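You operate a simulated robot arm through the tools that you are given. There is no shell and no other tool. Be economical: measure what you need, move in short steps, check, and stop when the job is done.

You run a simulated two-armed robot. Do the job below in one go: nothing can be reset, and whatever is moved stays where it is left.

TASK
Open the shallow drawer of the far counter, put the purple box from the inside of the shallow drawer of the far counter on the top of the far counter, then shut the drawer. Fetch the castor from the top of the far counter and set it on top of the grey box. Put the teal box on the top of the far counter away on the top of the kit shelf. Put the black box on top of the white box on the top of the back counter. Take the orange puck labelled "57" from the top of the back counter and put it on top of the white case there. Put the 75 orange width gauge from the top of the back counter on top of the medium carton there and the 90 orange width gauge on top of the square carton. Any order will do. Set down upright: castor, teal box, orange width gauge.

The check looks at the end state, three seconds after you hand in, the way a careful person would. Anything else that was tipped, shoved, dropped, spilled or broken makes it a failure.

THE ROBOT
Two 7-joint arms with two-finger grippers on one trunk, on a base that drives. Base frame: it is fixed to the floor where the robot stands at the start and does not move with it; the origin is under the middle of the robot, x ahead of it, y to its left, z up. Lengths are in m, angles in degrees, forces in N, time in s.
The left shoulder is at the start at [0.06, 0.123, 1.02], the right one opposite. With the tool pointing down near the work surface each hand reaches from about 0.28 to 0.78 m from the robot's upright axis, wherever it stands, measured 20 degrees to its own side. Places, roughly: black box (8x9x5 cm) [0.9, 2, 1]; castor (8x6x7 cm) [0.5, 0.4, 1]; grey box (11x13x10 cm) [0.7, 0.3, 1]; medium carton [1.75, 0.75, 1]; orange puck [1, 2, 1]; orange width gauge [1.75, 1, 1]; purple box (8x10x5 cm) [0.7, 0.2, 0.8]; shallow drawer of the far counter [0.8, 0.2, 0.8]; square carton (20x24x15 cm) [1.2, 1.5, 1]; teal box (6x9x8 cm) [0, 1.2, 1]; top of the far counter [0.4, 0.8, 1]; top of the kit shelf [-1.4, 8.3, 1.1]; white box (20x26x11 cm) [1, 1.7, 1]; white case [0.75, 2, 1]. Payload 1.47 kg a hand.
The TCP of each hand is the grasp point between the finger pads, 0.016 m short of the fingertips. In the tool frame z runs along the fingers and y along their closing line. The gripper opens to 0.087 m. The gripper's body begins 0.055 m behind the TCP.
Orientation is told as [roll, pitch, yaw] about the base's x, y, z axes, in that order, counted from this pose: with the fingers straight down and closing along the base's y, the tool's x points along the base's -x, its y along +y and its z along -z.

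THE INTERFACE
- The arms move only by the tool apply_moves. It takes "left_increments", "right_increments" or both (then of equal length, played together; a hand with none holds still); each is a list of rows, each a list of 7 numbers: the shift along the tool's x, y, z in m, then the turn, a rotation vector about the tool's x, y, z in degrees, then the gripper command, from -1 (fully open) to 1 (shut), values between in proportion. In form: [[x, y, z, rx, ry, rz, gripper], ...]. A call has 1 to 12 rows; each row shifts and turns the commanded pose from where the row before left it, along the tool's axes as they then stand. Rows are played at 5 a second. More than 0.05 m and 8.6 degrees between two rows, or a gripper value outside its range, and nothing of the call is played. Where a pose cannot be reached the arm comes as near as it can. A force on the tool above 40 N (or 10 N above the force at the start of the call, whichever is more), or a blocked arm, ends the call early, and 0.2 s more pass. Each finger travels about 0.153 m/s and halts on what it meets, pressing with about 28 N; the grip force reading is that of the motor and also rises with nothing between the fingers. The clock runs only during rows and for 0.2 s after the last one: add rows that do not move to give the fingers time. The reply holds the time, the measured pose of the TCP, the force on the tool along the base axes, the opening and the grip force, in the units named above and with some noise, with the torque about the TCP (base axes, N m) and any sound that the robot's microphone picked up, and new pictures: "pictures" is both (left out), scene, wrist or none (wrist: the cameras of the hands that moved).
- Cameras (640 x 400 px; columns grow to the right, rows downward): "scene" is now at [0.0872, -0.006, 1.5718]; the picture's right is [-0.08, -1.00, 0.00], its down [-0.78, 0.06, -0.63] and it looks along [0.62, -0.05, -0.78] (base axes); focal length 226 px, centre (320, 200). "left" rides on the left gripper at [0.073, -0.012, -0.089] in its tool frame; the picture's right is [0.16, 0.99, 0.00], its down [-0.72, 0.12, -0.68] and it looks along [-0.67, 0.11, 0.73] (tool axes); focal length 247 px, centre (320, 200). "right" rides on the right gripper at [0.073, 0.012, -0.09] in its tool frame; the picture's right is [-0.16, 0.99, 0.00], its down [-0.72, -0.12, -0.68] and it looks along [-0.67, -0.11, 0.73] (tool axes); focal length 247 px, centre (320, 200). There is no depth. A picture from a camera that has moved, and an enlarged one, comes with that camera's place and axes in the base frame and with its lens.
- raise_lower(by): slides the trunk up (or, below 0, down) by that many m; the arms and the scene camera ride with it, the base frame stays. It gives what a move gives, with no picture.
- steer(legs): drives the robot by 1 to 6 legs, each [ahead, left, turn to the left] in m, m and degrees, along the robot's own axes; the way and the turn of a leg run together, so that a leg with both is an arc; at most 1.5 m and 180 degrees a leg. The arms and the cameras ride along, it lands a little off, and it stops where it bumps. It gives what a move gives, and a new picture of the scene camera.
- aim_head(pan, tilt): turns the head with the scene camera to pan (to the left, within 120 degrees either way) and tilt (down, from -29 to 69), counted from straight ahead of the robot. It gives what a move gives, and a new picture of the scene camera.
- inspect(camera, box): a new picture of the part [left, top, right, bottom] of that camera's present view, enlarged. No time passes.
- sign_off(): hands the job in; it is judged then, once.

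Go step by step. Nothing tells you exact positions but the pictures and the camera data: compare them with the known pose of the tool, close in by small moves and look again before you grip or let go. The budget is 483 turns and 360 pictures, counting those below and the enlarged ones. Unless the task says otherwise, let go and move clear before handing in, and close with one line.

The tools are called after "Request:" by a JSON object that holds its "op" and its "data". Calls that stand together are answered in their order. apply_moves: Moves the arms, as the interface text tells. Its arguments: {"type":"object","properties":{"left_increments":{"type":"array","items":{"type":"array","items":{"type":"number"}}},"right_increments":{"type":"array","items":{"type":"array","items":{"type":"number"}}},"pictures":{"type":"string","enum":["both","scene","wrist","none"]}},"required":[]} The other tools are called the same way: raise_lower (by) slides the trunk up or down; steer (legs) drives the base; aim_head (pan, tilt) turns the head that bears the scene camera; inspect (camera, box) takes an enlarged picture of a part of a camera's view; sign_off () hands the job in.

At the start:

```text
clock: 0.0
left_ee_pos: [0.4844, 0.2446, 1.3241]
left_ee_rot: [-0.2, 0.0, 0.0]
left_ft_force: [-0.2, -0.1, -0.1]
left_ft_torque: [-0.03, 0.02, 0.0]
left_width: 0.0869
left_finger_force: 0.0
right_ee_pos: [0.3819, -0.0921, 1.347]
right_ee_rot: [0.0, 0.1, 0.0]
right_ft_force: [-0.9, 0.1, 0.7]
right_ft_torque: [-0.06, 0.03, -0.01]
right_width: 0.0868
right_finger_force: 0.1
trunk travel left (down, up): [-0.175, 0.055]
robot x, y, heading: [-0.0019, -0.0033, 0.0]
head pan, tilt: [-4.5, 51.3]
```

scene: 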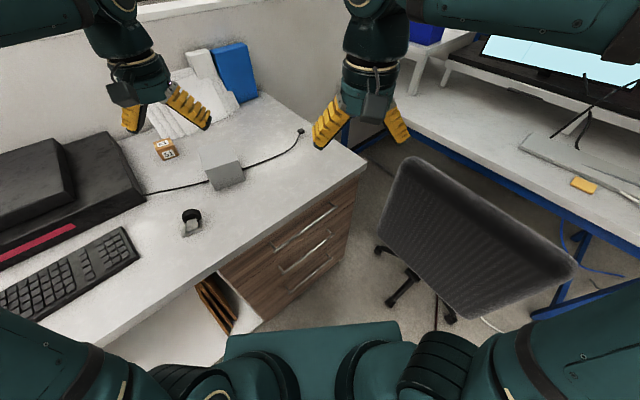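
right: 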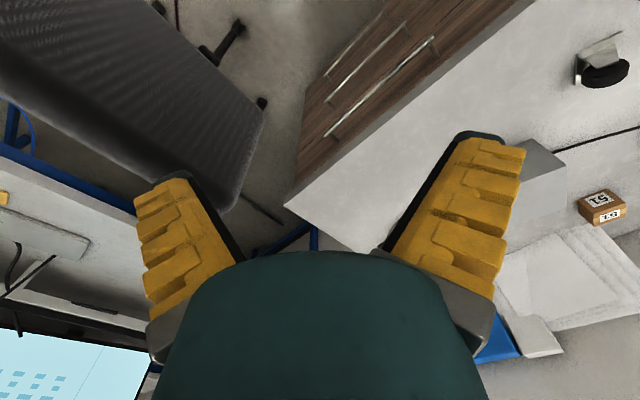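
left: 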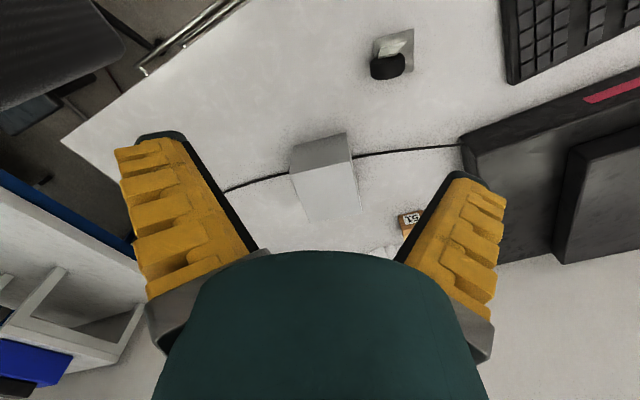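

I see the far counter ahead-left with the castor, the grey box and the drawers. I'll look around with the head first.

Request:
{"op": "aim_head", "data": {"pan": 45, "tilt": 35}}

Request:
{"op": "aim_head", "data": {"pan": 100, "tilt": 25}}

Request:
{"op": "aim_head", "data": {"pan": 10, "tilt": 20}}

Request:
{"op": "aim_head", "data": {"pan": -60, "tilt": 30}}

```text
clock: 1.2
left_ee_pos: [0.4859, 0.2443, 1.325]
left_ee_rot: [-0.3, 0.0, 0.0]
left_ft_force: [0.1, -0.8, -0.3]
left_ft_torque: [0.01, 0.01, 0.02]
left_width: 0.0873
left_finger_force: 0.2
right_ee_pos: [0.3813, -0.0928, 1.3467]
right_ee_rot: [0.0, -0.1, -0.1]
right_ft_force: [0.6, 0.1, 0.3]
right_ft_torque: [0.0, 0.03, -0.03]
right_width: 0.0868
right_finger_force: 0.0
trunk travel left (down, up): [-0.175, 0.055]
robot x, y, heading: [0.0004, -0.0005, 0.0]
head pan, tilt: [45.0, 35.0]
camera scene: at [0.0739, 0.0622, 1.5953], right [0.71, -0.71, 0.0], down [-0.41, -0.41, -0.82], along [0.58, 0.58, -0.57], focal length 226 px, centre (320, 200)
```

scene: 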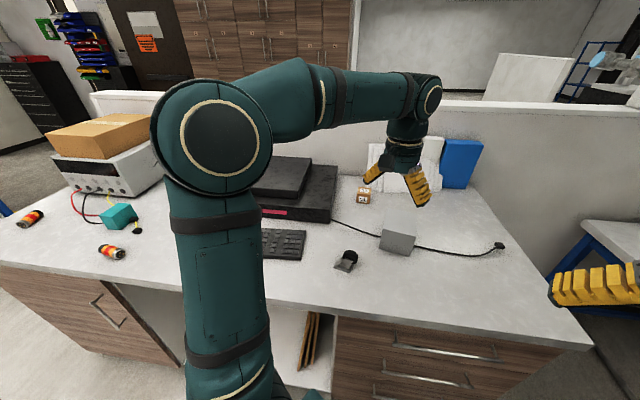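

```text
clock: 2.4
left_ee_pos: [0.4851, 0.2435, 1.3248]
left_ee_rot: [-0.2, 0.1, 0.0]
left_ft_force: [-0.1, 0.2, 0.8]
left_ft_torque: [0.01, -0.01, 0.02]
left_width: 0.0869
left_finger_force: 0.0
right_ee_pos: [0.382, -0.0922, 1.3469]
right_ee_rot: [0.0, 0.1, 0.1]
right_ft_force: [0.2, 0.1, -0.1]
right_ft_torque: [-0.01, 0.01, 0.01]
right_width: 0.0871
right_finger_force: 0.1
trunk travel left (down, up): [-0.175, 0.055]
robot x, y, heading: [-0.0019, -0.0024, -0.3]
head pan, tilt: [100.0, 25.0]
camera scene: at [-0.0044, 0.0907, 1.611], right [0.98, 0.17, 0.0], down [0.07, -0.42, -0.91], along [-0.16, 0.89, -0.42], focal length 226 px, centre (320, 200)
```

scene: 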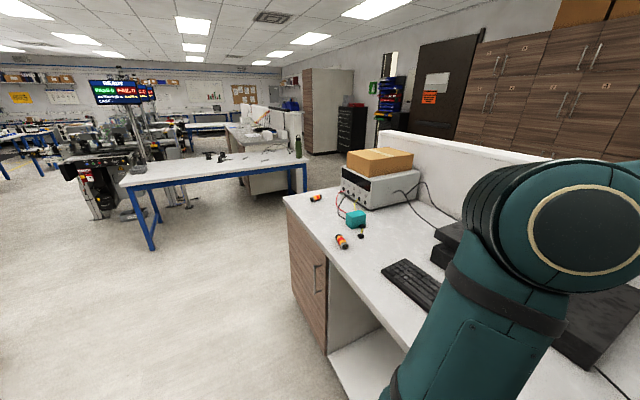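

```text
clock: 4.1
left_ee_pos: [0.4848, 0.2444, 1.3238]
left_ee_rot: [-0.2, 0.0, 0.0]
left_ft_force: [0.3, -0.3, -1.3]
left_ft_torque: [-0.04, 0.02, 0.03]
left_width: 0.0871
left_finger_force: 0.1
right_ee_pos: [0.383, -0.0912, 1.3472]
right_ee_rot: [0.0, -0.1, 0.0]
right_ft_force: [-0.1, 0.7, -0.1]
right_ft_torque: [0.01, -0.01, -0.01]
right_width: 0.0872
right_finger_force: 0.1
trunk travel left (down, up): [-0.175, 0.055]
robot x, y, heading: [-0.0004, 0.0008, 0.3]
head pan, tilt: [10.0, 20.0]
camera scene: at [0.1033, 0.0162, 1.6191], right [0.17, -0.98, 0.0], down [-0.34, -0.06, -0.94], along [0.93, 0.16, -0.34], focal length 226 px, centre (320, 200)
```

scene: 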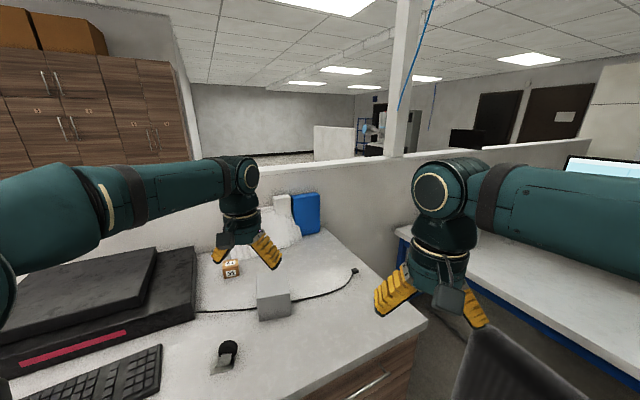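

```text
clock: 5.5
left_ee_pos: [0.4848, 0.2446, 1.3236]
left_ee_rot: [-0.3, -0.1, 0.0]
left_ft_force: [-1.2, -0.9, 0.0]
left_ft_torque: [0.0, -0.01, -0.01]
left_width: 0.087
left_finger_force: 0.0
right_ee_pos: [0.3826, -0.0925, 1.3474]
right_ee_rot: [-0.1, 0.0, 0.0]
right_ft_force: [-0.3, 0.5, -0.5]
right_ft_torque: [-0.01, 0.01, 0.0]
right_width: 0.0867
right_finger_force: 0.0
trunk travel left (down, up): [-0.175, 0.055]
robot x, y, heading: [0.0026, 0.0009, 0.1]
head pan, tilt: [-60.0, 30.0]
camera scene: at [0.0569, -0.0783, 1.6031], right [-0.87, -0.5, 0.0], down [-0.25, 0.43, -0.87], along [0.43, -0.75, -0.5], focal length 226 px, centre (320, 200)
```

scene: 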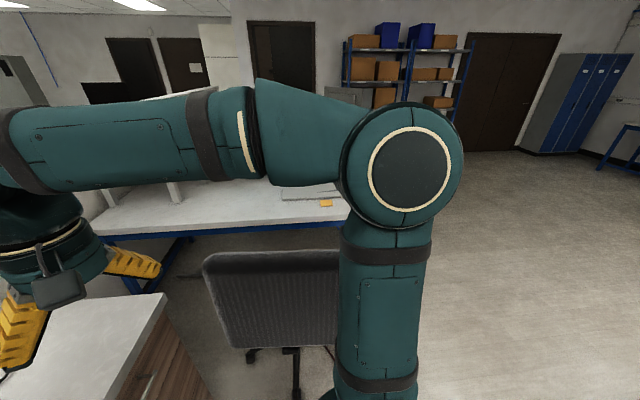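

Counter runs along direction (-0.58,0.81), its normal at about 35° heading. I turn to face it and back off for a look at the drawers.

Request:
{"op": "steer", "data": {"legs": [[-0.25, 0, 35.4]]}}

Request:
{"op": "aim_head", "data": {"pan": 0, "tilt": 40}}

```text
clock: 7.6
left_ee_pos: [0.0266, 0.4078, 1.3245]
left_ee_rot: [-0.1, -0.1, 35.2]
left_ft_force: [0.0, 0.2, -0.1]
left_ft_torque: [0.03, -0.01, -0.01]
left_width: 0.0869
left_finger_force: 0.0
right_ee_pos: [0.1369, 0.0737, 1.347]
right_ee_rot: [0.0, 0.0, 35.4]
right_ft_force: [0.3, 0.0, 0.0]
right_ft_torque: [-0.02, -0.02, 0.0]
right_width: 0.087
right_finger_force: 0.0
trunk travel left (down, up): [-0.175, 0.055]
robot x, y, heading: [-0.2292, -0.0718, 35.3]
head pan, tilt: [-60.0, 30.0]
camera scene: at [-0.1369, -0.1047, 1.6031], right [-0.42, -0.91, 0.0], down [-0.45, 0.21, -0.87], along [0.79, -0.36, -0.5], focal length 226 px, centre (320, 200)
```

scene: 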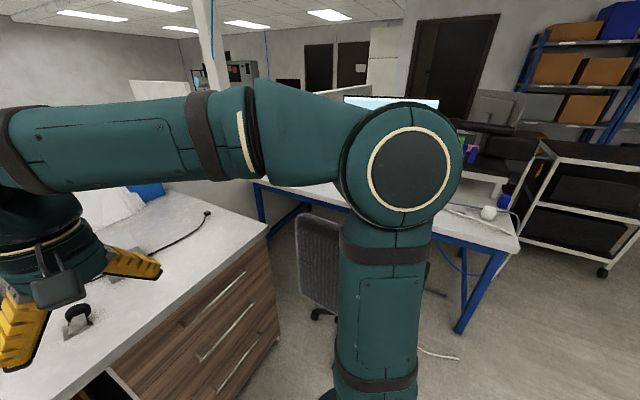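

```text
clock: 8.9
left_ee_pos: [0.0286, 0.4069, 1.3238]
left_ee_rot: [-0.2, 0.0, 35.1]
left_ft_force: [0.5, -1.1, -0.3]
left_ft_torque: [0.01, 0.01, -0.03]
left_width: 0.0871
left_finger_force: 0.2
right_ee_pos: [0.1368, 0.0724, 1.3467]
right_ee_rot: [0.1, 0.0, 35.3]
right_ft_force: [-0.5, -0.1, 0.9]
right_ft_torque: [0.02, -0.02, 0.02]
right_width: 0.087
right_finger_force: 0.0
trunk travel left (down, up): [-0.175, 0.055]
robot x, y, heading: [-0.2273, -0.0751, 35.4]
head pan, tilt: [0.0, 40.0]
camera scene: at [-0.149, -0.0176, 1.5877], right [0.58, -0.82, 0.0], down [-0.53, -0.37, -0.77], along [0.63, 0.44, -0.64], focal length 226 px, centre (320, 200)
```

scene: 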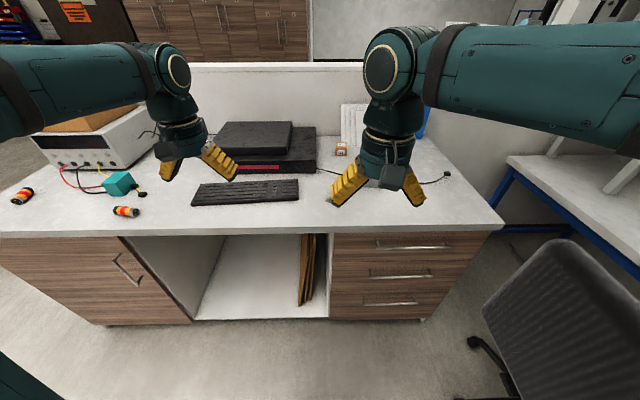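

Request:
{"op": "steer", "data": {"legs": [[0, -0.15, 0]]}}

Request:
{"op": "inspect", "data": {"camera": "scene", "box": [200, 180, 440, 330]}}

```text
clock: 10.8
left_ee_pos: [0.1117, 0.2867, 1.3242]
left_ee_rot: [-0.2, 0.0, 35.5]
left_ft_force: [0.0, -0.5, 0.6]
left_ft_torque: [0.0, 0.0, -0.02]
left_width: 0.0867
left_finger_force: 0.1
right_ee_pos: [0.2238, -0.0475, 1.3464]
right_ee_rot: [0.0, 0.0, 35.6]
right_ft_force: [0.0, -0.1, 0.2]
right_ft_torque: [0.0, -0.04, -0.01]
right_width: 0.0868
right_finger_force: 0.0
trunk travel left (down, up): [-0.175, 0.055]
robot x, y, heading: [-0.1452, -0.1926, 35.6]
head pan, tilt: [0.0, 40.0]
camera scene: at [-0.0622, -0.1399, 1.5877], right [0.58, -0.81, 0.0], down [-0.52, -0.37, -0.77], along [0.62, 0.45, -0.64], focal length 226 px, centre (320, 200)
```

scene: 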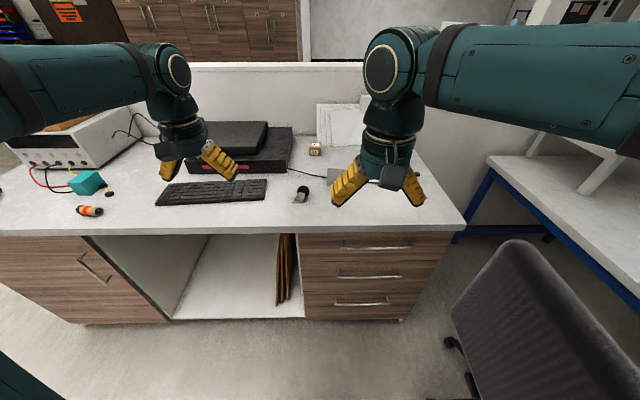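

```text
2.67 times, centred on (320, 255) of scene
camera zoom: at [-0.0622, -0.1399, 1.5877], right [0.58, -0.81, 0.0], down [-0.52, -0.37, -0.77], along [0.62, 0.45, -0.64], focal length 603 px, centre (320, 53)
```

zoom: 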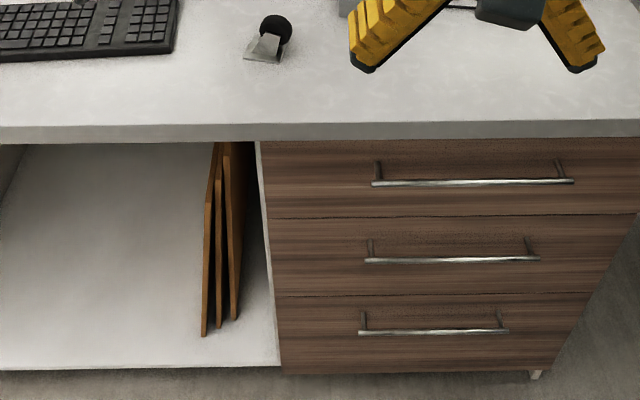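

Request:
{"op": "steer", "data": {"legs": [[-0.15, 0, 0]]}}

Request:
{"op": "apply_moves", "data": {"right_increments": [[0, -0.01, 0, 0, 0, 7.5, -0.2], [0, -0.01, 0, 0, 0, 7.5, -0.2], [0, -0.01, 0, 0, 0, 7.5, -0.2], [0, -0.01, 0, 0, 0, 7.5, -0.2], [0, -0.01, 0, 0, 0, 7.5, -0.2], [0, -0.01, 0, 0, 0, 7.5, -0.2], [0, 0, 0, 0, 0, 7.5, -0.2], [0, 0, 0, 0, 0, 7.5, -0.2], [0, 0, 0, 0, 0, 7.5, -0.2], [0, 0, 0, 0, 0, 7.5, -0.2], [0, 0, 0, 0, 0, 7.5, -0.2], [0, 0, 0, 0, 0, 7.5, -0.2]], "pictures": "none"}}

Request:
{"op": "apply_moves", "data": {"right_increments": [[0, 0, 0.01, -7.5, 0, 0, -0.2], [0, 0, 0.01, -7.5, 0, 0, -0.2], [0, 0, 0.01, -7.5, 0, 0, -0.2], [0, 0, 0.01, -7.5, 0, 0, -0.2], [0, 0, 0, -7.5, 0, 0, -0.2], [0, 0, 0, -7.5, 0, 0, -0.2], [0, 0, 0, -7.5, 0, 0, -0.2], [0, 0, 0, -7.5, 0, 0, -0.2], [0, 0, 0, -7.5, 0, 0, -0.2], [0, 0, 0, -7.5, 0, 0, -0.2], [0, 0, 0, -7.5, 0, 0, -0.2], [0, 0, 0, -7.5, 0, 0, -0.2]]}}

```text
clock: 12.2
left_ee_pos: [-0.0103, 0.1988, 1.3249]
left_ee_rot: [-0.3, -0.1, 35.4]
left_ft_force: [-0.6, 0.0, -1.3]
left_ft_torque: [0.01, 0.0, 0.03]
left_width: 0.087
left_finger_force: 0.1
right_ee_pos: [0.1013, -0.1353, 1.3472]
right_ee_rot: [0.1, 0.0, 35.5]
right_ft_force: [-0.3, -0.3, 1.0]
right_ft_torque: [0.04, -0.02, -0.01]
right_width: 0.0868
right_finger_force: 0.0
trunk travel left (down, up): [-0.175, 0.055]
robot x, y, heading: [-0.2619, -0.2828, 35.4]
head pan, tilt: [0.0, 40.0]
camera scene: at [-0.185, -0.2271, 1.5878], right [0.58, -0.81, 0.0], down [-0.52, -0.37, -0.77], along [0.62, 0.44, -0.64], focal length 226 px, centre (320, 200)
```

scene: 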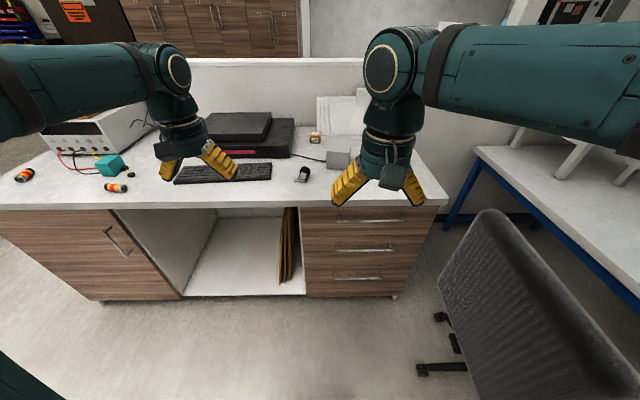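

```text
clock: 14.8
left_ee_pos: [-0.0099, 0.1985, 1.3238]
left_ee_rot: [-0.3, 0.0, 35.5]
left_ft_force: [0.3, 0.5, 0.2]
left_ft_torque: [0.02, -0.03, -0.02]
left_width: 0.0869
left_finger_force: 0.0
right_ee_pos: [0.119, -0.1905, 1.3468]
right_ee_rot: [0.0, 0.0, -54.7]
right_ft_force: [0.0, -0.4, -0.1]
right_ft_torque: [0.06, -0.01, 0.01]
right_width: 0.0573
right_finger_force: 3.9
trunk travel left (down, up): [-0.175, 0.055]
robot x, y, heading: [-0.2676, -0.2806, 35.3]
head pan, tilt: [0.0, 40.0]
```

```text
clock: 17.5
left_ee_pos: [-0.0093, 0.1992, 1.3234]
left_ee_rot: [-0.2, 0.0, 35.5]
left_ft_force: [-0.3, 0.3, -0.2]
left_ft_torque: [-0.01, 0.01, -0.02]
left_width: 0.087
left_finger_force: 0.1
right_ee_pos: [0.1624, -0.2082, 1.4354]
right_ee_rot: [98.1, 9.6, -56.1]
right_ft_force: [0.6, -0.2, 0.0]
right_ft_torque: [0.0, -0.02, 0.01]
right_width: 0.0574
right_finger_force: 3.7
right hand out of reach, approached as far as the arm can: row 9, 10, 11, 12
trunk travel left (down, up): [-0.175, 0.055]
robot x, y, heading: [-0.2622, -0.278, 35.5]
head pan, tilt: [0.0, 40.0]
stopped in row 12 (right hand): the arm was blocked; the commanded pose is now the measured one
camera scene: at [-0.1842, -0.2268, 1.5878], right [0.58, -0.81, 0.0], down [-0.52, -0.37, -0.77], along [0.62, 0.44, -0.64], focal length 226 px, centre (320, 200)
camera right: at [0.0478, -0.1989, 1.4476], right [0.06, -0.35, 0.94], down [-0.17, -0.93, -0.33], along [0.98, -0.14, -0.12], focal length 247 px, centre (320, 200)
```

scene: 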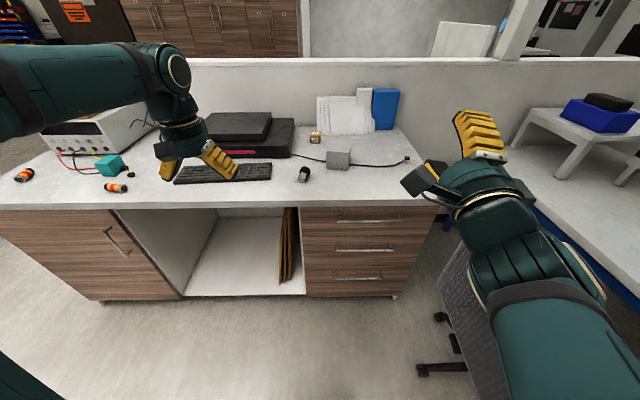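
right: 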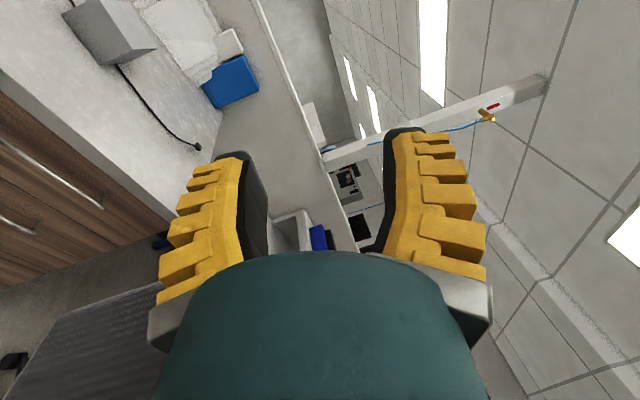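

Request:
{"op": "inspect", "data": {"camera": "scene", "box": [280, 170, 440, 270]}}

```text
4.00 times, centred on (360, 220) of scene
camera zoom: at [-0.1842, -0.2268, 1.5878], right [0.58, -0.81, 0.0], down [-0.52, -0.37, -0.77], along [0.62, 0.44, -0.64], focal length 904 px, centre (160, 120)
```

zoom: 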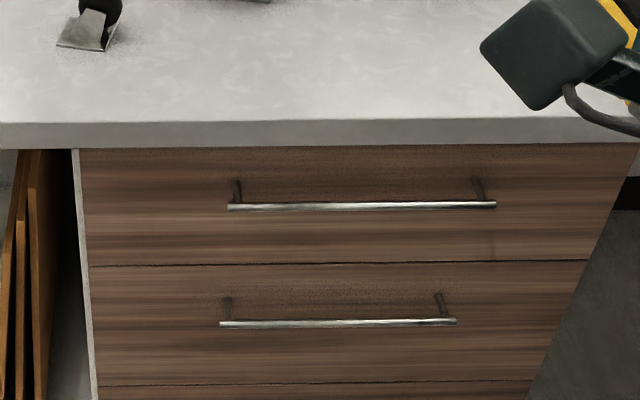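

Request:
{"op": "apply_moves", "data": {"right_increments": [[0, -0.02, 0, 4, 0, -4.8, -0.2], [0, -0.02, 0, 4, 0, -4.8, -0.2], [0, -0.05, 0.01, 0, 0, 0, -0.2], [0, -0.05, 0.01, 0, 0, 0, -0.2], [0, -0.05, 0.01, 0, 0, 0, -0.2], [0, -0.05, 0.01, 0, 0, 0, -0.2], [0, -0.05, 0.01, 0, 0, 0, -0.2], [0, -0.05, 0.01, 0, 0, 0, -0.2], [0, -0.05, 0, 0, 0, 0, -0.2], [0, -0.05, 0, 0, 0, 0, -0.2]]}}

```text
refused: row 3 steps farther than a row can; nothing moved
```

Request:
{"op": "apply_moves", "data": {"right_increments": [[0, -0.02, 0, 4, 0, -4.8, -0.2], [0, -0.02, 0, 4, 0, -4.8, -0.2], [0, -0.048, 0.01, 0, 0, 0, -0.2], [0, -0.048, 0.01, 0, 0, 0, -0.2], [0, -0.048, 0.01, 0, 0, 0, -0.2], [0, -0.048, 0.01, 0, 0, 0, -0.2], [0, -0.048, 0.01, 0, 0, 0, -0.2], [0, -0.048, 0.01, 0, 0, 0, -0.2], [0, -0.05, 0, 0, 0, 0, -0.2], [0, -0.05, 0, 0, 0, 0, -0.2]]}}

```text
clock: 18.4
left_ee_pos: [-0.0101, 0.1992, 1.3244]
left_ee_rot: [-0.2, 0.0, 35.4]
left_ft_force: [1.2, 0.1, -0.5]
left_ft_torque: [0.0, 0.01, 0.01]
left_width: 0.087
left_finger_force: 0.0
right_ee_pos: [0.1336, -0.1293, 1.4094]
right_ee_rot: [95.3, 1.8, -43.7]
right_ft_force: [-0.2, -0.4, 0.1]
right_ft_torque: [-0.02, 0.0, -0.02]
right_width: 0.0575
right_finger_force: 3.6
right hand out of reach, approached as far as the arm can: row 1, 2, 3, 4
trunk travel left (down, up): [-0.175, 0.055]
robot x, y, heading: [-0.2607, -0.2798, 35.5]
head pan, tilt: [0.0, 40.0]
stopped in row 4 (right hand): the arm was blocked; the commanded pose is now the measured one
camera scene: at [-0.1841, -0.2262, 1.5877], right [0.58, -0.81, 0.0], down [-0.52, -0.37, -0.77], along [0.62, 0.44, -0.64], focal length 226 px, centre (320, 200)
camera right: at [0.0202, -0.1445, 1.4143], right [0.07, -0.2, 0.98], down [0.06, -0.98, -0.2], along [1.0, 0.07, -0.06], focal length 247 px, centre (320, 200)
```

scene: 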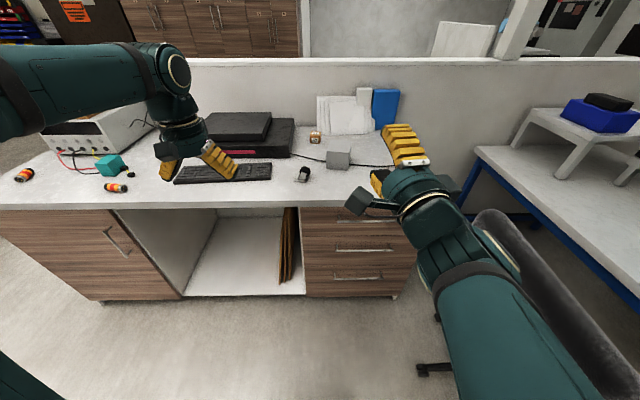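
right: 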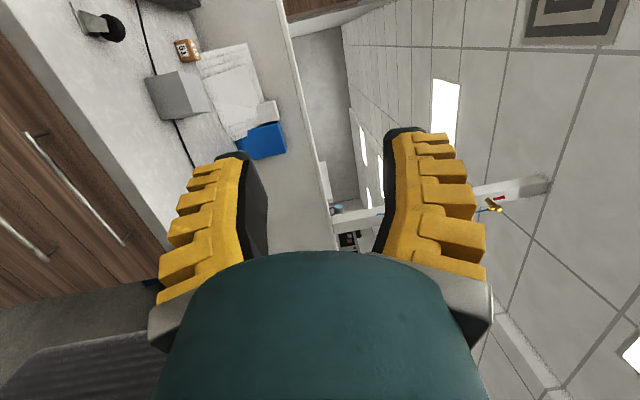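

Request:
{"op": "apply_moves", "data": {"right_increments": [[0, 0, 0, 8, 0, 0, -0.2], [0, 0, 0, 8, 0, 0, -0.2], [0, 0, 0, 8, 0, 0, -0.2], [0, 0, 0, 8, 0, 0, -0.2], [0, 0, 0, 8, 0, 0, -0.2], [0, 0, 0, 8, 0, 0, -0.2], [0, 0, 0, 8, 0, 0, -0.2], [0, 0, 0, 8, 0, 0, -0.2], [0, 0, 0, 8, 0, 0, -0.2], [0, 0, 0, 8, 0, 0, -0.2], [0, 0, 0, 8, 0, 0, -0.2], [0, 0, 0, 7, 0, 0, -0.2]], "pictures": "none"}}

Request:
{"op": "apply_moves", "data": {"right_increments": [[0, 0, 0, 0, 0, -8, -0.2], [0, 0, 0, 0, 0, -8, -0.2], [0, 0, 0, 0, 0, -8, -0.2], [0, 0, 0, 0, 0, -8, -0.2], [0, 0, 0, 0, 0, -8, -0.2], [0, 0, 0, 0, 0, -8, -0.2], [0, 0, 0, 0, 0, -8, -0.2], [0, 0, 0, 0, 0, -8, -0.2], [0, 0, 0, 0, 0, -8, -0.2], [0, 0, 0, 0, 0, -8, -0.2], [0, 0, 0, 0, 0, -8, -0.2], [0, 0, 0, 0, 0, -8, -0.2]], "pictures": "none"}}

Request:
{"op": "apply_moves", "data": {"right_increments": [[0, 0, 0, 0, 0, -8, -0.2], [0, 0, 0, 0, 0, -8, -0.2], [0, 0, 0, 0, 0, -8, -0.2], [0, 0, 0, 0, 0, -8, -0.2], [0, 0, 0, 0, 0, -8, -0.2], [0, 0, 0, 0, 0, -8, -0.2], [0, 0, 0, 0, 0, -8, -0.2], [0, 0, 0, 0, 0, -8, -0.2], [0, 0, 0, 0, 0, -8, -0.2], [0, 0, 0, 0, 0, -8, -0.2], [0, 0, 0, 0, 0, -8, -0.2], [0, 0, 0, 0, 0, -8, -0.2]], "pictures": "scene"}}

```text
clock: 21.0
left_ee_pos: [-0.0096, 0.2, 1.3233]
left_ee_rot: [-0.3, 0.0, 35.5]
left_ft_force: [0.6, -0.2, 0.1]
left_ft_torque: [-0.01, 0.04, 0.03]
left_width: 0.087
left_finger_force: 0.1
right_ee_pos: [0.135, -0.1306, 1.4086]
right_ee_rot: [0.1, 1.5, -43.7]
right_ft_force: [0.0, -0.3, 0.2]
right_ft_torque: [0.0, 0.04, -0.03]
right_width: 0.0574
right_finger_force: 3.8
trunk travel left (down, up): [-0.175, 0.055]
robot x, y, heading: [-0.2618, -0.283, 35.4]
head pan, tilt: [0.0, 40.0]
```

```text
clock: 23.6
left_ee_pos: [-0.0091, 0.1995, 1.3238]
left_ee_rot: [-0.2, 0.0, 35.4]
left_ft_force: [0.1, -0.4, -0.1]
left_ft_torque: [0.01, 0.0, 0.02]
left_width: 0.0868
left_finger_force: 0.1
right_ee_pos: [0.1349, -0.1279, 1.4091]
right_ee_rot: [1.4, -0.4, 52.5]
right_ft_force: [-1.1, 0.1, -0.7]
right_ft_torque: [0.01, -0.01, -0.02]
right_width: 0.0575
right_finger_force: 4.1
trunk travel left (down, up): [-0.175, 0.055]
robot x, y, heading: [-0.2623, -0.2847, 35.5]
head pan, tilt: [0.0, 40.0]
```

```text
clock: 26.2
left_ee_pos: [-0.0089, 0.199, 1.3238]
left_ee_rot: [-0.2, 0.0, 35.6]
left_ft_force: [0.1, -0.6, 0.4]
left_ft_torque: [0.0, 0.03, 0.0]
left_width: 0.087
left_finger_force: 0.0
right_ee_pos: [0.1347, -0.1305, 1.4081]
right_ee_rot: [-0.6, -1.5, 148.3]
right_ft_force: [-0.5, -0.4, -1.1]
right_ft_torque: [-0.01, -0.01, 0.0]
right_width: 0.0578
right_finger_force: 3.2
trunk travel left (down, up): [-0.175, 0.055]
robot x, y, heading: [-0.2634, -0.2818, 35.4]
head pan, tilt: [0.0, 40.0]
camera scene: at [-0.1839, -0.2264, 1.5877], right [0.58, -0.81, 0.0], down [-0.52, -0.37, -0.77], along [0.62, 0.44, -0.64], focal length 226 px, centre (320, 200)
```

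scene: 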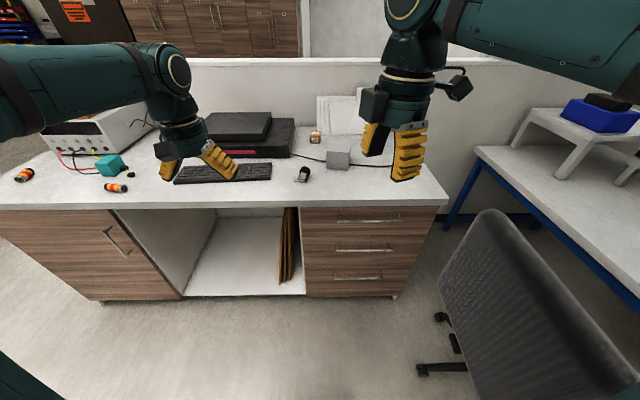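

Request:
{"op": "apply_moves", "data": {"right_increments": [[0.02, 0, 0.03, 0, 0, 7.6, -0.2], [0.02, 0, 0.03, 0, 0, 7.6, -0.2], [0.02, 0, 0.03, 0, 0, 7.6, -0.2], [0, 0, 0.05, 0, 0, 0, -0.2], [0, 0, 0.05, 0, 0, 0, -0.2], [0, 0, 0.05, 0, 0, 0, -0.2]], "pictures": "none"}}

Request:
{"op": "apply_moves", "data": {"right_increments": [[0.005, 0, 0, 8, 0, 0, -0.2], [0.005, 0, 0, 8, 0, 0, -0.2], [0.005, 0, 0, 8, 0, 0, -0.2], [0.005, 0, 0, 8, 0, 0, -0.2], [0, 0, 0, 8, 0, 0, -0.2], [0, 0, 0, 8, 0, 0, -0.2], [0, 0, 0, 8, 0, 0, -0.2], [0, 0, 0, 8, 0, 0, -0.2], [0, 0, 0, 8, 0, 0, -0.2], [0, 0, 0, 8, 0, 0, -0.2], [0, 0, 0, 8, 0, 0, -0.2]]}}

```text
clock: 27.6
left_ee_pos: [-0.0081, 0.2001, 1.3234]
left_ee_rot: [-0.1, 0.0, 35.6]
left_ft_force: [0.3, 0.5, -0.1]
left_ft_torque: [-0.01, 0.0, -0.02]
left_width: 0.087
left_finger_force: 0.1
right_ee_pos: [0.1744, -0.1571, 1.1663]
right_ee_rot: [0.0, -1.6, 125.5]
right_ft_force: [-0.4, 0.0, 0.1]
right_ft_torque: [-0.02, 0.03, 0.0]
right_width: 0.0573
right_finger_force: 4.2
trunk travel left (down, up): [-0.175, 0.055]
robot x, y, heading: [-0.2644, -0.2819, 35.4]
head pan, tilt: [0.0, 40.0]
```

```text
clock: 30.0
left_ee_pos: [-0.0084, 0.1986, 1.324]
left_ee_rot: [-0.4, -0.1, 35.4]
left_ft_force: [-0.2, 0.5, 0.2]
left_ft_torque: [-0.01, -0.03, 0.03]
left_width: 0.0868
left_finger_force: 0.1
right_ee_pos: [0.2534, -0.1252, 1.1939]
right_ee_rot: [-74.8, -0.6, 126.2]
right_ft_force: [0.6, -0.3, 0.1]
right_ft_torque: [0.0, 0.0, 0.02]
right_width: 0.0573
right_finger_force: 3.8
right hand out of reach, approached as far as the arm can: row 6, 7, 8, 9, 10, 11
trunk travel left (down, up): [-0.175, 0.055]
robot x, y, heading: [-0.265, -0.281, 35.6]
head pan, tilt: [0.0, 40.0]
camera scene: at [-0.1833, -0.2264, 1.5877], right [0.58, -0.81, 0.0], down [-0.52, -0.37, -0.77], along [0.62, 0.44, -0.64], focal length 226 px, centre (320, 200)
camera right: at [0.2253, -0.2376, 1.2061], right [-0.31, -0.02, -0.95], down [-0.93, 0.21, 0.3], along [0.2, 0.98, -0.08], focal length 247 px, centre (320, 200)
```

scene: 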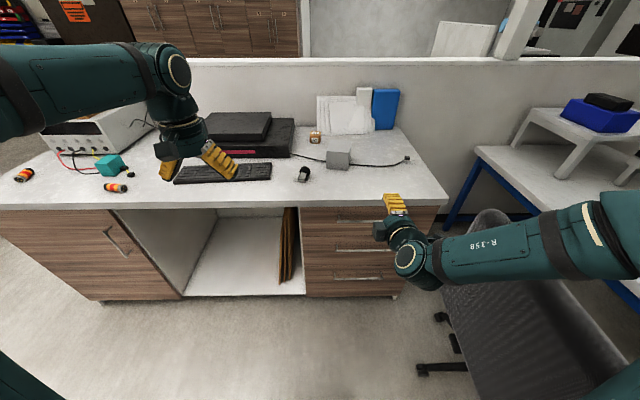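
right: 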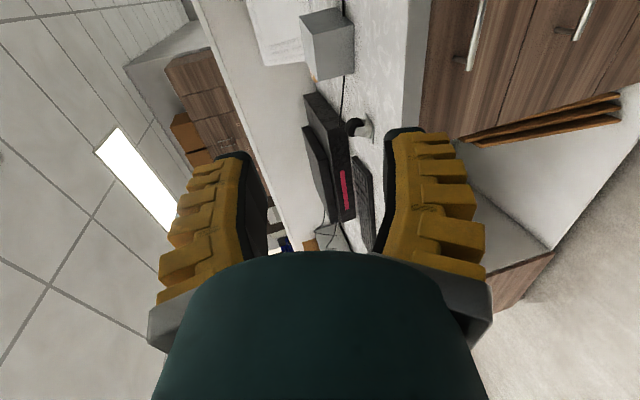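

Request:
{"op": "apply_moves", "data": {"right_increments": [[0.004, 0.02, 0.04, 0, 0, 0, -0.2], [0.004, 0.02, 0.04, 0, 0, 0, -0.2], [0.004, 0.03, 0.035, 0, 0, 0, -0.2], [0.004, 0.035, 0.03, 0, 0, 0, -0.2], [0.004, 0.04, 0.025, 0, 0, 0, -0.2], [0.004, 0.045, 0.02, 0, 0, 0, -0.2], [0.004, 0.045, 0.02, 0, 0, 0, -0.2], [0.004, 0.045, 0.02, 0, 0, 0, -0.2]]}}

```text
clock: 31.8
left_ee_pos: [-0.0087, 0.1971, 1.3249]
left_ee_rot: [0.0, 0.0, 35.4]
left_ft_force: [0.5, -1.2, 0.4]
left_ft_torque: [0.04, 0.03, 0.0]
left_width: 0.087
left_finger_force: 0.0
right_ee_pos: [0.4021, -0.1553, 1.0173]
right_ee_rot: [-74.3, -0.8, 126.8]
right_ft_force: [-0.5, -0.2, -0.4]
right_ft_torque: [0.01, 0.01, 0.01]
right_width: 0.0571
right_finger_force: 4.1
right hand out of reach, approached as far as the arm can: row 3, 4, 5, 6, 7, 8
trunk travel left (down, up): [-0.175, 0.055]
robot x, y, heading: [-0.2613, -0.2834, 35.3]
head pan, tilt: [0.0, 40.0]
camera scene: at [-0.1835, -0.2281, 1.5878], right [0.58, -0.81, 0.0], down [-0.52, -0.37, -0.77], along [0.62, 0.45, -0.64], focal length 226 px, centre (320, 200)
camera right: at [0.3745, -0.2679, 1.0293], right [-0.32, -0.02, -0.95], down [-0.93, 0.2, 0.31], along [0.18, 0.98, -0.08], focal length 247 px, centre (320, 200)
```

scene: 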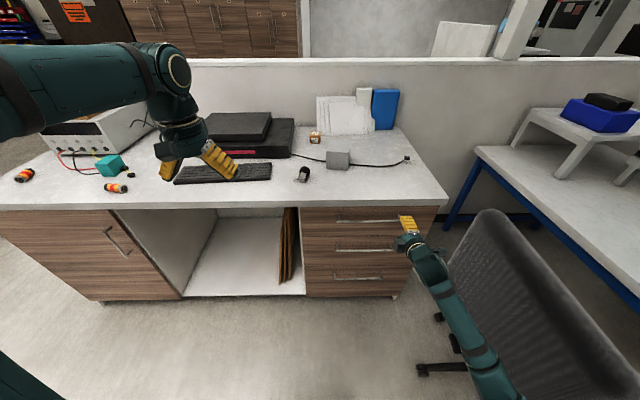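
right: 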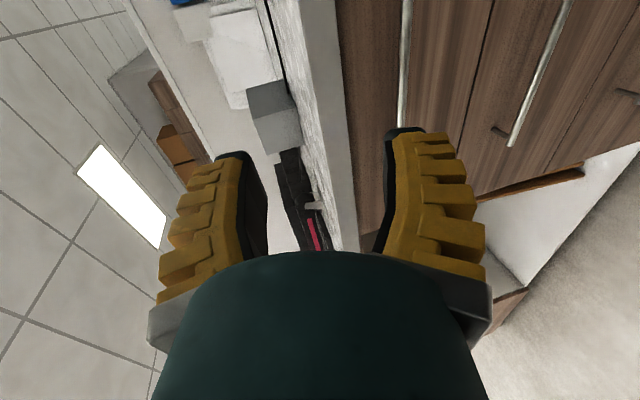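

Request:
{"op": "raise_lower", "data": {"by": -0.14}}

Request:
{"op": "inspect", "data": {"camera": "right", "box": [0, 0, 640, 400]}}

Request:
{"op": "inspect", "data": {"camera": "scene", "box": [280, 120, 440, 220]}}

```text
clock: 33.5
left_ee_pos: [-0.0092, 0.1981, 1.1845]
left_ee_rot: [-0.1, 0.1, 35.5]
left_ft_force: [-0.6, -0.1, 0.5]
left_ft_torque: [-0.04, 0.0, 0.02]
left_width: 0.0868
left_finger_force: 0.0
right_ee_pos: [0.4012, -0.1551, 0.8783]
right_ee_rot: [-74.3, -0.8, 127.0]
right_ft_force: [-0.9, 0.1, -0.6]
right_ft_torque: [0.0, -0.01, 0.0]
right_width: 0.0576
right_finger_force: 3.7
trunk travel left (down, up): [-0.035, 0.195]
robot x, y, heading: [-0.2667, -0.2829, 35.5]
head pan, tilt: [0.0, 40.0]
```

```text
1.00 times, centred on (320, 200) of right (not enlarged: the box is as wide or as high as the picture)
camera zoom: at [0.374, -0.2664, 0.89], right [-0.32, -0.02, -0.95], down [-0.93, 0.2, 0.31], along [0.18, 0.98, -0.09], focal length 247 px, centre (320, 200)
```

zoom: 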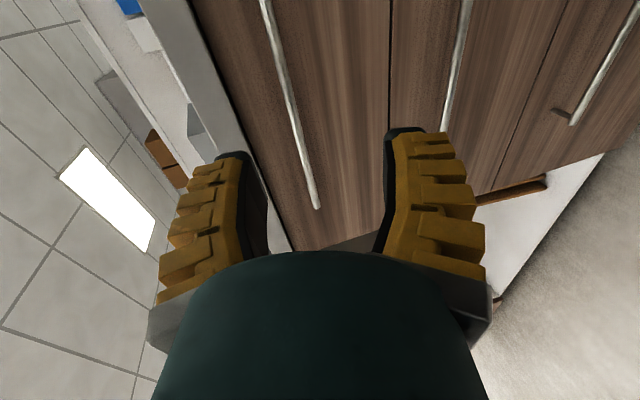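

```text
4.00 times, centred on (360, 170) of scene
camera zoom: at [-0.184, -0.2265, 1.4479], right [0.58, -0.81, 0.0], down [-0.52, -0.37, -0.77], along [0.62, 0.44, -0.64], focal length 904 px, centre (160, 320)
```

zoom: 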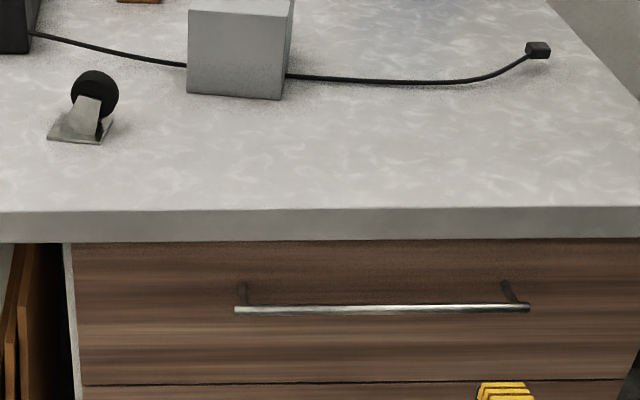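

Request:
{"op": "apply_moves", "data": {"right_increments": [[0, 0, 0, 0, 0, 0, -0.8], [0, 0, 0.02, 0, 0, 0, -0.8], [0, 0, 0.02, 0, 0, 0, -0.8]], "pictures": "none"}}

```text
clock: 34.3
left_ee_pos: [-0.0089, 0.1992, 1.1832]
left_ee_rot: [-0.2, 0.0, 35.5]
left_ft_force: [0.1, -0.4, 0.4]
left_ft_torque: [-0.01, 0.03, 0.02]
left_width: 0.0871
left_finger_force: 0.0
right_ee_pos: [0.433, -0.1327, 0.8645]
right_ee_rot: [-74.2, -0.9, 127.2]
right_ft_force: [-0.8, 0.0, 0.3]
right_ft_torque: [-0.01, 0.0, -0.01]
right_width: 0.0803
right_finger_force: 2.0
trunk travel left (down, up): [-0.035, 0.195]
robot x, y, heading: [-0.2617, -0.2827, 35.5]
head pan, tilt: [0.0, 40.0]
```

Request:
{"op": "apply_moves", "data": {"right_increments": [[-0.012, -0.012, 0.032, 0, 0, 0, -0.3], [-0.012, -0.012, 0.032, 0, 0, 0, -0.3], [-0.012, -0.012, 0.032, 0, 0, 0, -0.3], [-0.012, -0.01, 0.02, 0, 0, 0, -0.3], [0, 0, 0, 0, 0, 0, -0.3]], "pictures": "both"}}

```text
clock: 35.5
left_ee_pos: [-0.0099, 0.1981, 1.1836]
left_ee_rot: [-0.1, 0.0, 35.6]
left_ft_force: [0.1, 0.3, 0.3]
left_ft_torque: [0.0, -0.02, 0.0]
left_width: 0.0871
left_finger_force: 0.0
right_ee_pos: [0.5156, -0.0334, 0.8887]
right_ee_rot: [-74.1, -0.9, 127.5]
right_ft_force: [0.5, -0.9, 0.2]
right_ft_torque: [-0.02, 0.01, -0.02]
right_width: 0.0615
right_finger_force: 3.5
right hand out of reach, approached as far as the arm can: row 1, 2, 3, 4
trunk travel left (down, up): [-0.035, 0.195]
robot x, y, heading: [-0.2654, -0.2807, 35.4]
head pan, tilt: [0.0, 40.0]
camera scene: at [-0.1839, -0.2264, 1.4477], right [0.58, -0.81, 0.0], down [-0.52, -0.37, -0.77], along [0.62, 0.44, -0.64], focal length 226 px, centre (320, 200)
camera right: at [0.4893, -0.145, 0.9014], right [-0.32, -0.03, -0.95], down [-0.93, 0.19, 0.31], along [0.17, 0.98, -0.09], focal length 247 px, centre (320, 200)
```

scene: 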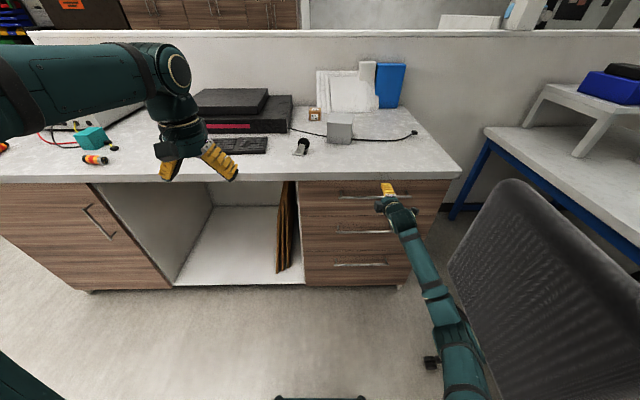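
right: 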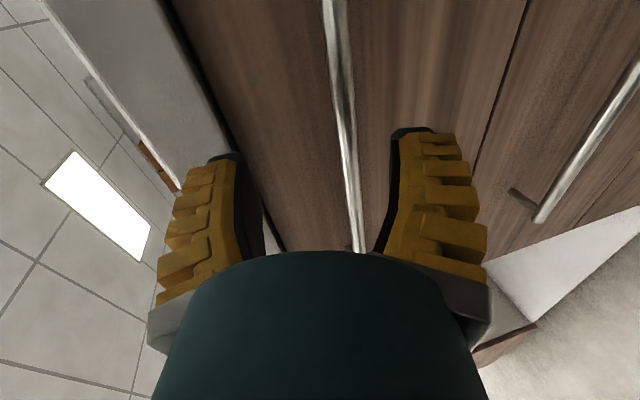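

Request:
{"op": "apply_moves", "data": {"right_increments": [[0, 0.009, 0.01, 0, 0, 0, -0.3], [0, 0, 0.008, 0, 0, 0, -0.3], [0, 0, 0, 0, 0, 0, 1], [0, 0, 0, 0, 0, 0, 1], [0, 0, 0, 0, 0, 0, 1]], "pictures": "wrist"}}

```text
clock: 36.6
left_ee_pos: [-0.0096, 0.1985, 1.1848]
left_ee_rot: [-0.1, 0.0, 35.4]
left_ft_force: [-0.6, 0.5, 0.3]
left_ft_torque: [-0.01, 0.0, 0.0]
left_width: 0.0869
left_finger_force: 0.0
right_ee_pos: [0.5292, -0.0281, 0.8712]
right_ee_rot: [-73.2, -1.2, 127.3]
right_ft_force: [-8.2, -4.3, -5.3]
right_ft_torque: [-0.17, 0.05, -0.07]
right_width: 0.0
right_finger_force: 28.4
right hand out of reach, approached as far as the arm can: row 1
trunk travel left (down, up): [-0.035, 0.195]
robot x, y, heading: [-0.2615, -0.281, 35.5]
head pan, tilt: [0.0, 40.0]
stopped in row 5 (right hand): the force on the tool passed its limit at 42 N (the readings are from after the stop); the commanded pose is now the measured one
camera right: at [0.5019, -0.1402, 0.8843], right [-0.33, -0.03, -0.94], down [-0.93, 0.2, 0.32], along [0.18, 0.98, -0.09], focal length 247 px, centre (320, 200)
```

right: 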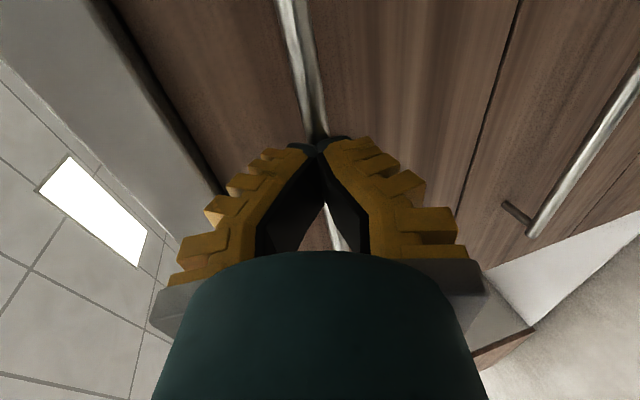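

Request:
{"op": "apply_moves", "data": {"right_increments": [[0, 0, -0.01, 0, 0, 0, -0.3], [0, 0, 0, 0, 0, 0, -0.3], [0, 0.004, 0.015, 0, 0, 0, -0.3], [0, 0, 0.015, 0, 0, 0, -0.3], [0, 0, 0.006, 0, 0, 0, -0.3]], "pictures": "wrist"}}

```text
clock: 37.8
left_ee_pos: [-0.0097, 0.1975, 1.1846]
left_ee_rot: [-0.2, 0.0, 35.5]
left_ft_force: [-0.2, 0.5, -0.3]
left_ft_torque: [0.0, 0.01, -0.03]
left_width: 0.0868
left_finger_force: 0.0
right_ee_pos: [0.5471, -0.0141, 0.8582]
right_ee_rot: [-73.4, -1.1, 127.2]
right_ft_force: [-0.3, 0.0, 0.1]
right_ft_torque: [0.0, -0.01, 0.0]
right_width: 0.0614
right_finger_force: 2.9
trunk travel left (down, up): [-0.035, 0.195]
robot x, y, heading: [-0.2666, -0.2846, 35.5]
head pan, tilt: [0.0, 40.0]
camera right: at [0.5211, -0.1256, 0.8722], right [-0.33, -0.03, -0.94], down [-0.93, 0.2, 0.32], along [0.18, 0.98, -0.09], focal length 247 px, centre (320, 200)
```

right: 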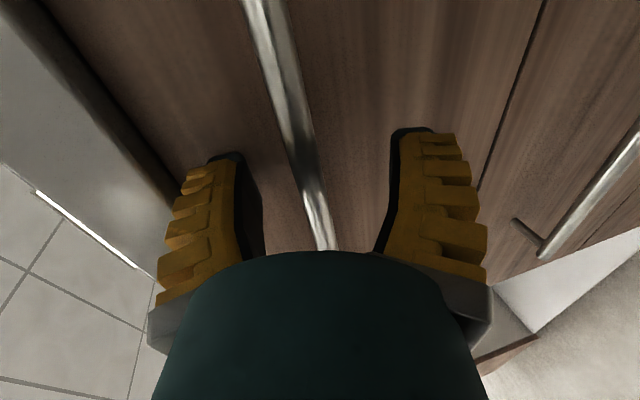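

Request:
{"op": "apply_moves", "data": {"right_increments": [[0, -0.006, 0.004, 0, 0, 0, -0.3], [0, 0, 0, 0, 0, 0, 1], [0, 0, 0, 0, 0, 0, 1], [0, 0, 0, 0, 0, 0, 1], [0, 0, 0, 0, 0, 0, 1]], "pictures": "wrist"}}

```text
clock: 39.0
left_ee_pos: [-0.009, 0.1989, 1.183]
left_ee_rot: [-0.2, 0.2, 35.4]
left_ft_force: [0.4, 0.5, 0.5]
left_ft_torque: [0.0, -0.02, -0.06]
left_width: 0.0872
left_finger_force: 0.0
right_ee_pos: [0.5517, -0.0097, 0.8627]
right_ee_rot: [-73.4, -1.1, 127.3]
right_ft_force: [-0.6, 2.7, -15.7]
right_ft_torque: [-0.02, -0.23, 0.03]
right_width: 0.0
right_finger_force: 27.9
trunk travel left (down, up): [-0.035, 0.195]
robot x, y, heading: [-0.2635, -0.2815, 35.5]
head pan, tilt: [0.0, 40.0]
camera right: at [0.5254, -0.122, 0.8754], right [-0.33, -0.03, -0.94], down [-0.93, 0.2, 0.32], along [0.18, 0.98, -0.1], focal length 247 px, centre (320, 200)
```

right: 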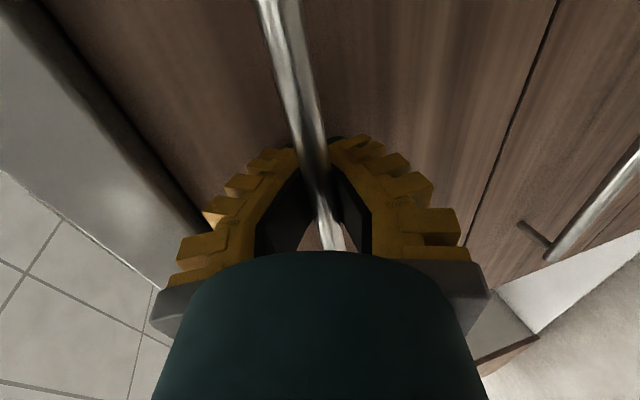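

Request:
{"op": "apply_moves", "data": {"right_increments": [[0, 0.003, -0.0096, 0, 0, 0, 1], [0, 0.003, -0.0096, 0, 0, 0, 1], [0, 0.0058, -0.019, 0, 0, 0, 1]], "pictures": "both"}}

```text
clock: 39.8
left_ee_pos: [-0.0073, 0.1994, 1.1831]
left_ee_rot: [-0.1, 0.2, 35.3]
left_ft_force: [0.9, -0.5, 0.4]
left_ft_torque: [0.03, 0.02, 0.01]
left_width: 0.0869
left_finger_force: 0.0
right_ee_pos: [0.5193, -0.0345, 0.8627]
right_ee_rot: [-73.1, -1.2, 127.5]
right_ft_force: [-3.1, -0.3, -20.0]
right_ft_torque: [0.0, -0.31, 0.04]
right_width: 0.0024
right_finger_force: 28.0
trunk travel left (down, up): [-0.035, 0.195]
robot x, y, heading: [-0.2658, -0.2835, 35.4]
head pan, tilt: [0.0, 40.0]
camera scene: at [-0.1828, -0.2265, 1.4476], right [0.58, -0.81, 0.0], down [-0.52, -0.37, -0.77], along [0.62, 0.44, -0.64], focal length 226 px, centre (320, 200)
camera right: at [0.494, -0.146, 0.8768], right [-0.34, -0.03, -0.94], down [-0.93, 0.19, 0.32], along [0.17, 0.98, -0.1], focal length 247 px, centre (320, 200)
```

scene: 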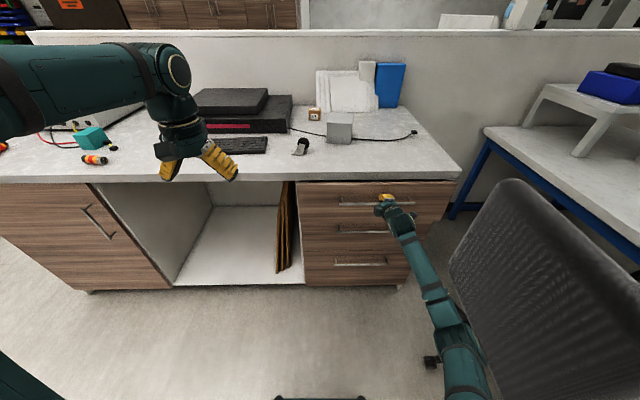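
right: 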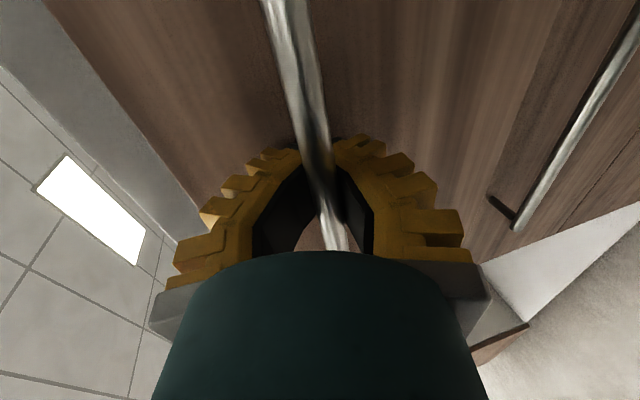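

Request:
{"op": "apply_moves", "data": {"right_increments": [[0, 0.005, 0, 0, 0, 0, 1], [0, 0, 0, 0, 0, 0, 1]], "pictures": "none"}}

Request:
{"op": "steer", "data": {"legs": [[-0.2, 0, 0]]}}

```text
clock: 40.4
left_ee_pos: [-0.0084, 0.2001, 1.1846]
left_ee_rot: [-0.2, 0.0, 35.4]
left_ft_force: [0.2, 0.8, -0.5]
left_ft_torque: [0.01, -0.01, 0.01]
left_width: 0.0868
left_finger_force: 0.1
right_ee_pos: [0.5194, -0.0347, 0.8623]
right_ee_rot: [-73.4, -1.2, 127.7]
right_ft_force: [-2.5, 2.2, -8.7]
right_ft_torque: [0.03, -0.15, -0.06]
right_width: 0.0
right_finger_force: 28.5
trunk travel left (down, up): [-0.035, 0.195]
robot x, y, heading: [-0.2636, -0.2791, 35.5]
head pan, tilt: [0.0, 40.0]
```

```text
clock: 42.0
left_ee_pos: [-0.1741, 0.0851, 1.1846]
left_ee_rot: [-0.2, 0.0, 35.9]
left_ft_force: [-0.4, 0.2, -0.1]
left_ft_torque: [0.03, -0.03, 0.01]
left_width: 0.0869
left_finger_force: 0.0
right_ee_pos: [0.3564, -0.1434, 0.8612]
right_ee_rot: [-73.3, -1.3, 128.0]
right_ft_force: [-0.3, 0.9, -5.4]
right_ft_torque: [0.04, -0.12, 0.04]
right_width: 0.0001
right_finger_force: 28.4
trunk travel left (down, up): [-0.035, 0.195]
robot x, y, heading: [-0.4201, -0.3969, 35.7]
head pan, tilt: [0.0, 40.0]
camera scene: at [-0.3454, -0.3414, 1.4477], right [0.58, -0.81, 0.0], down [-0.52, -0.38, -0.77], along [0.62, 0.45, -0.64], focal length 226 px, centre (320, 200)
```

scene: 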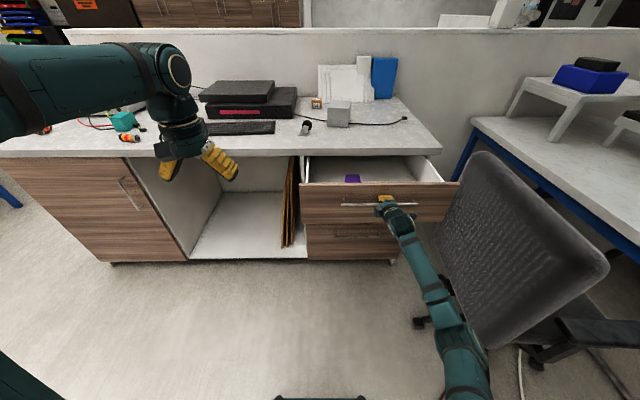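

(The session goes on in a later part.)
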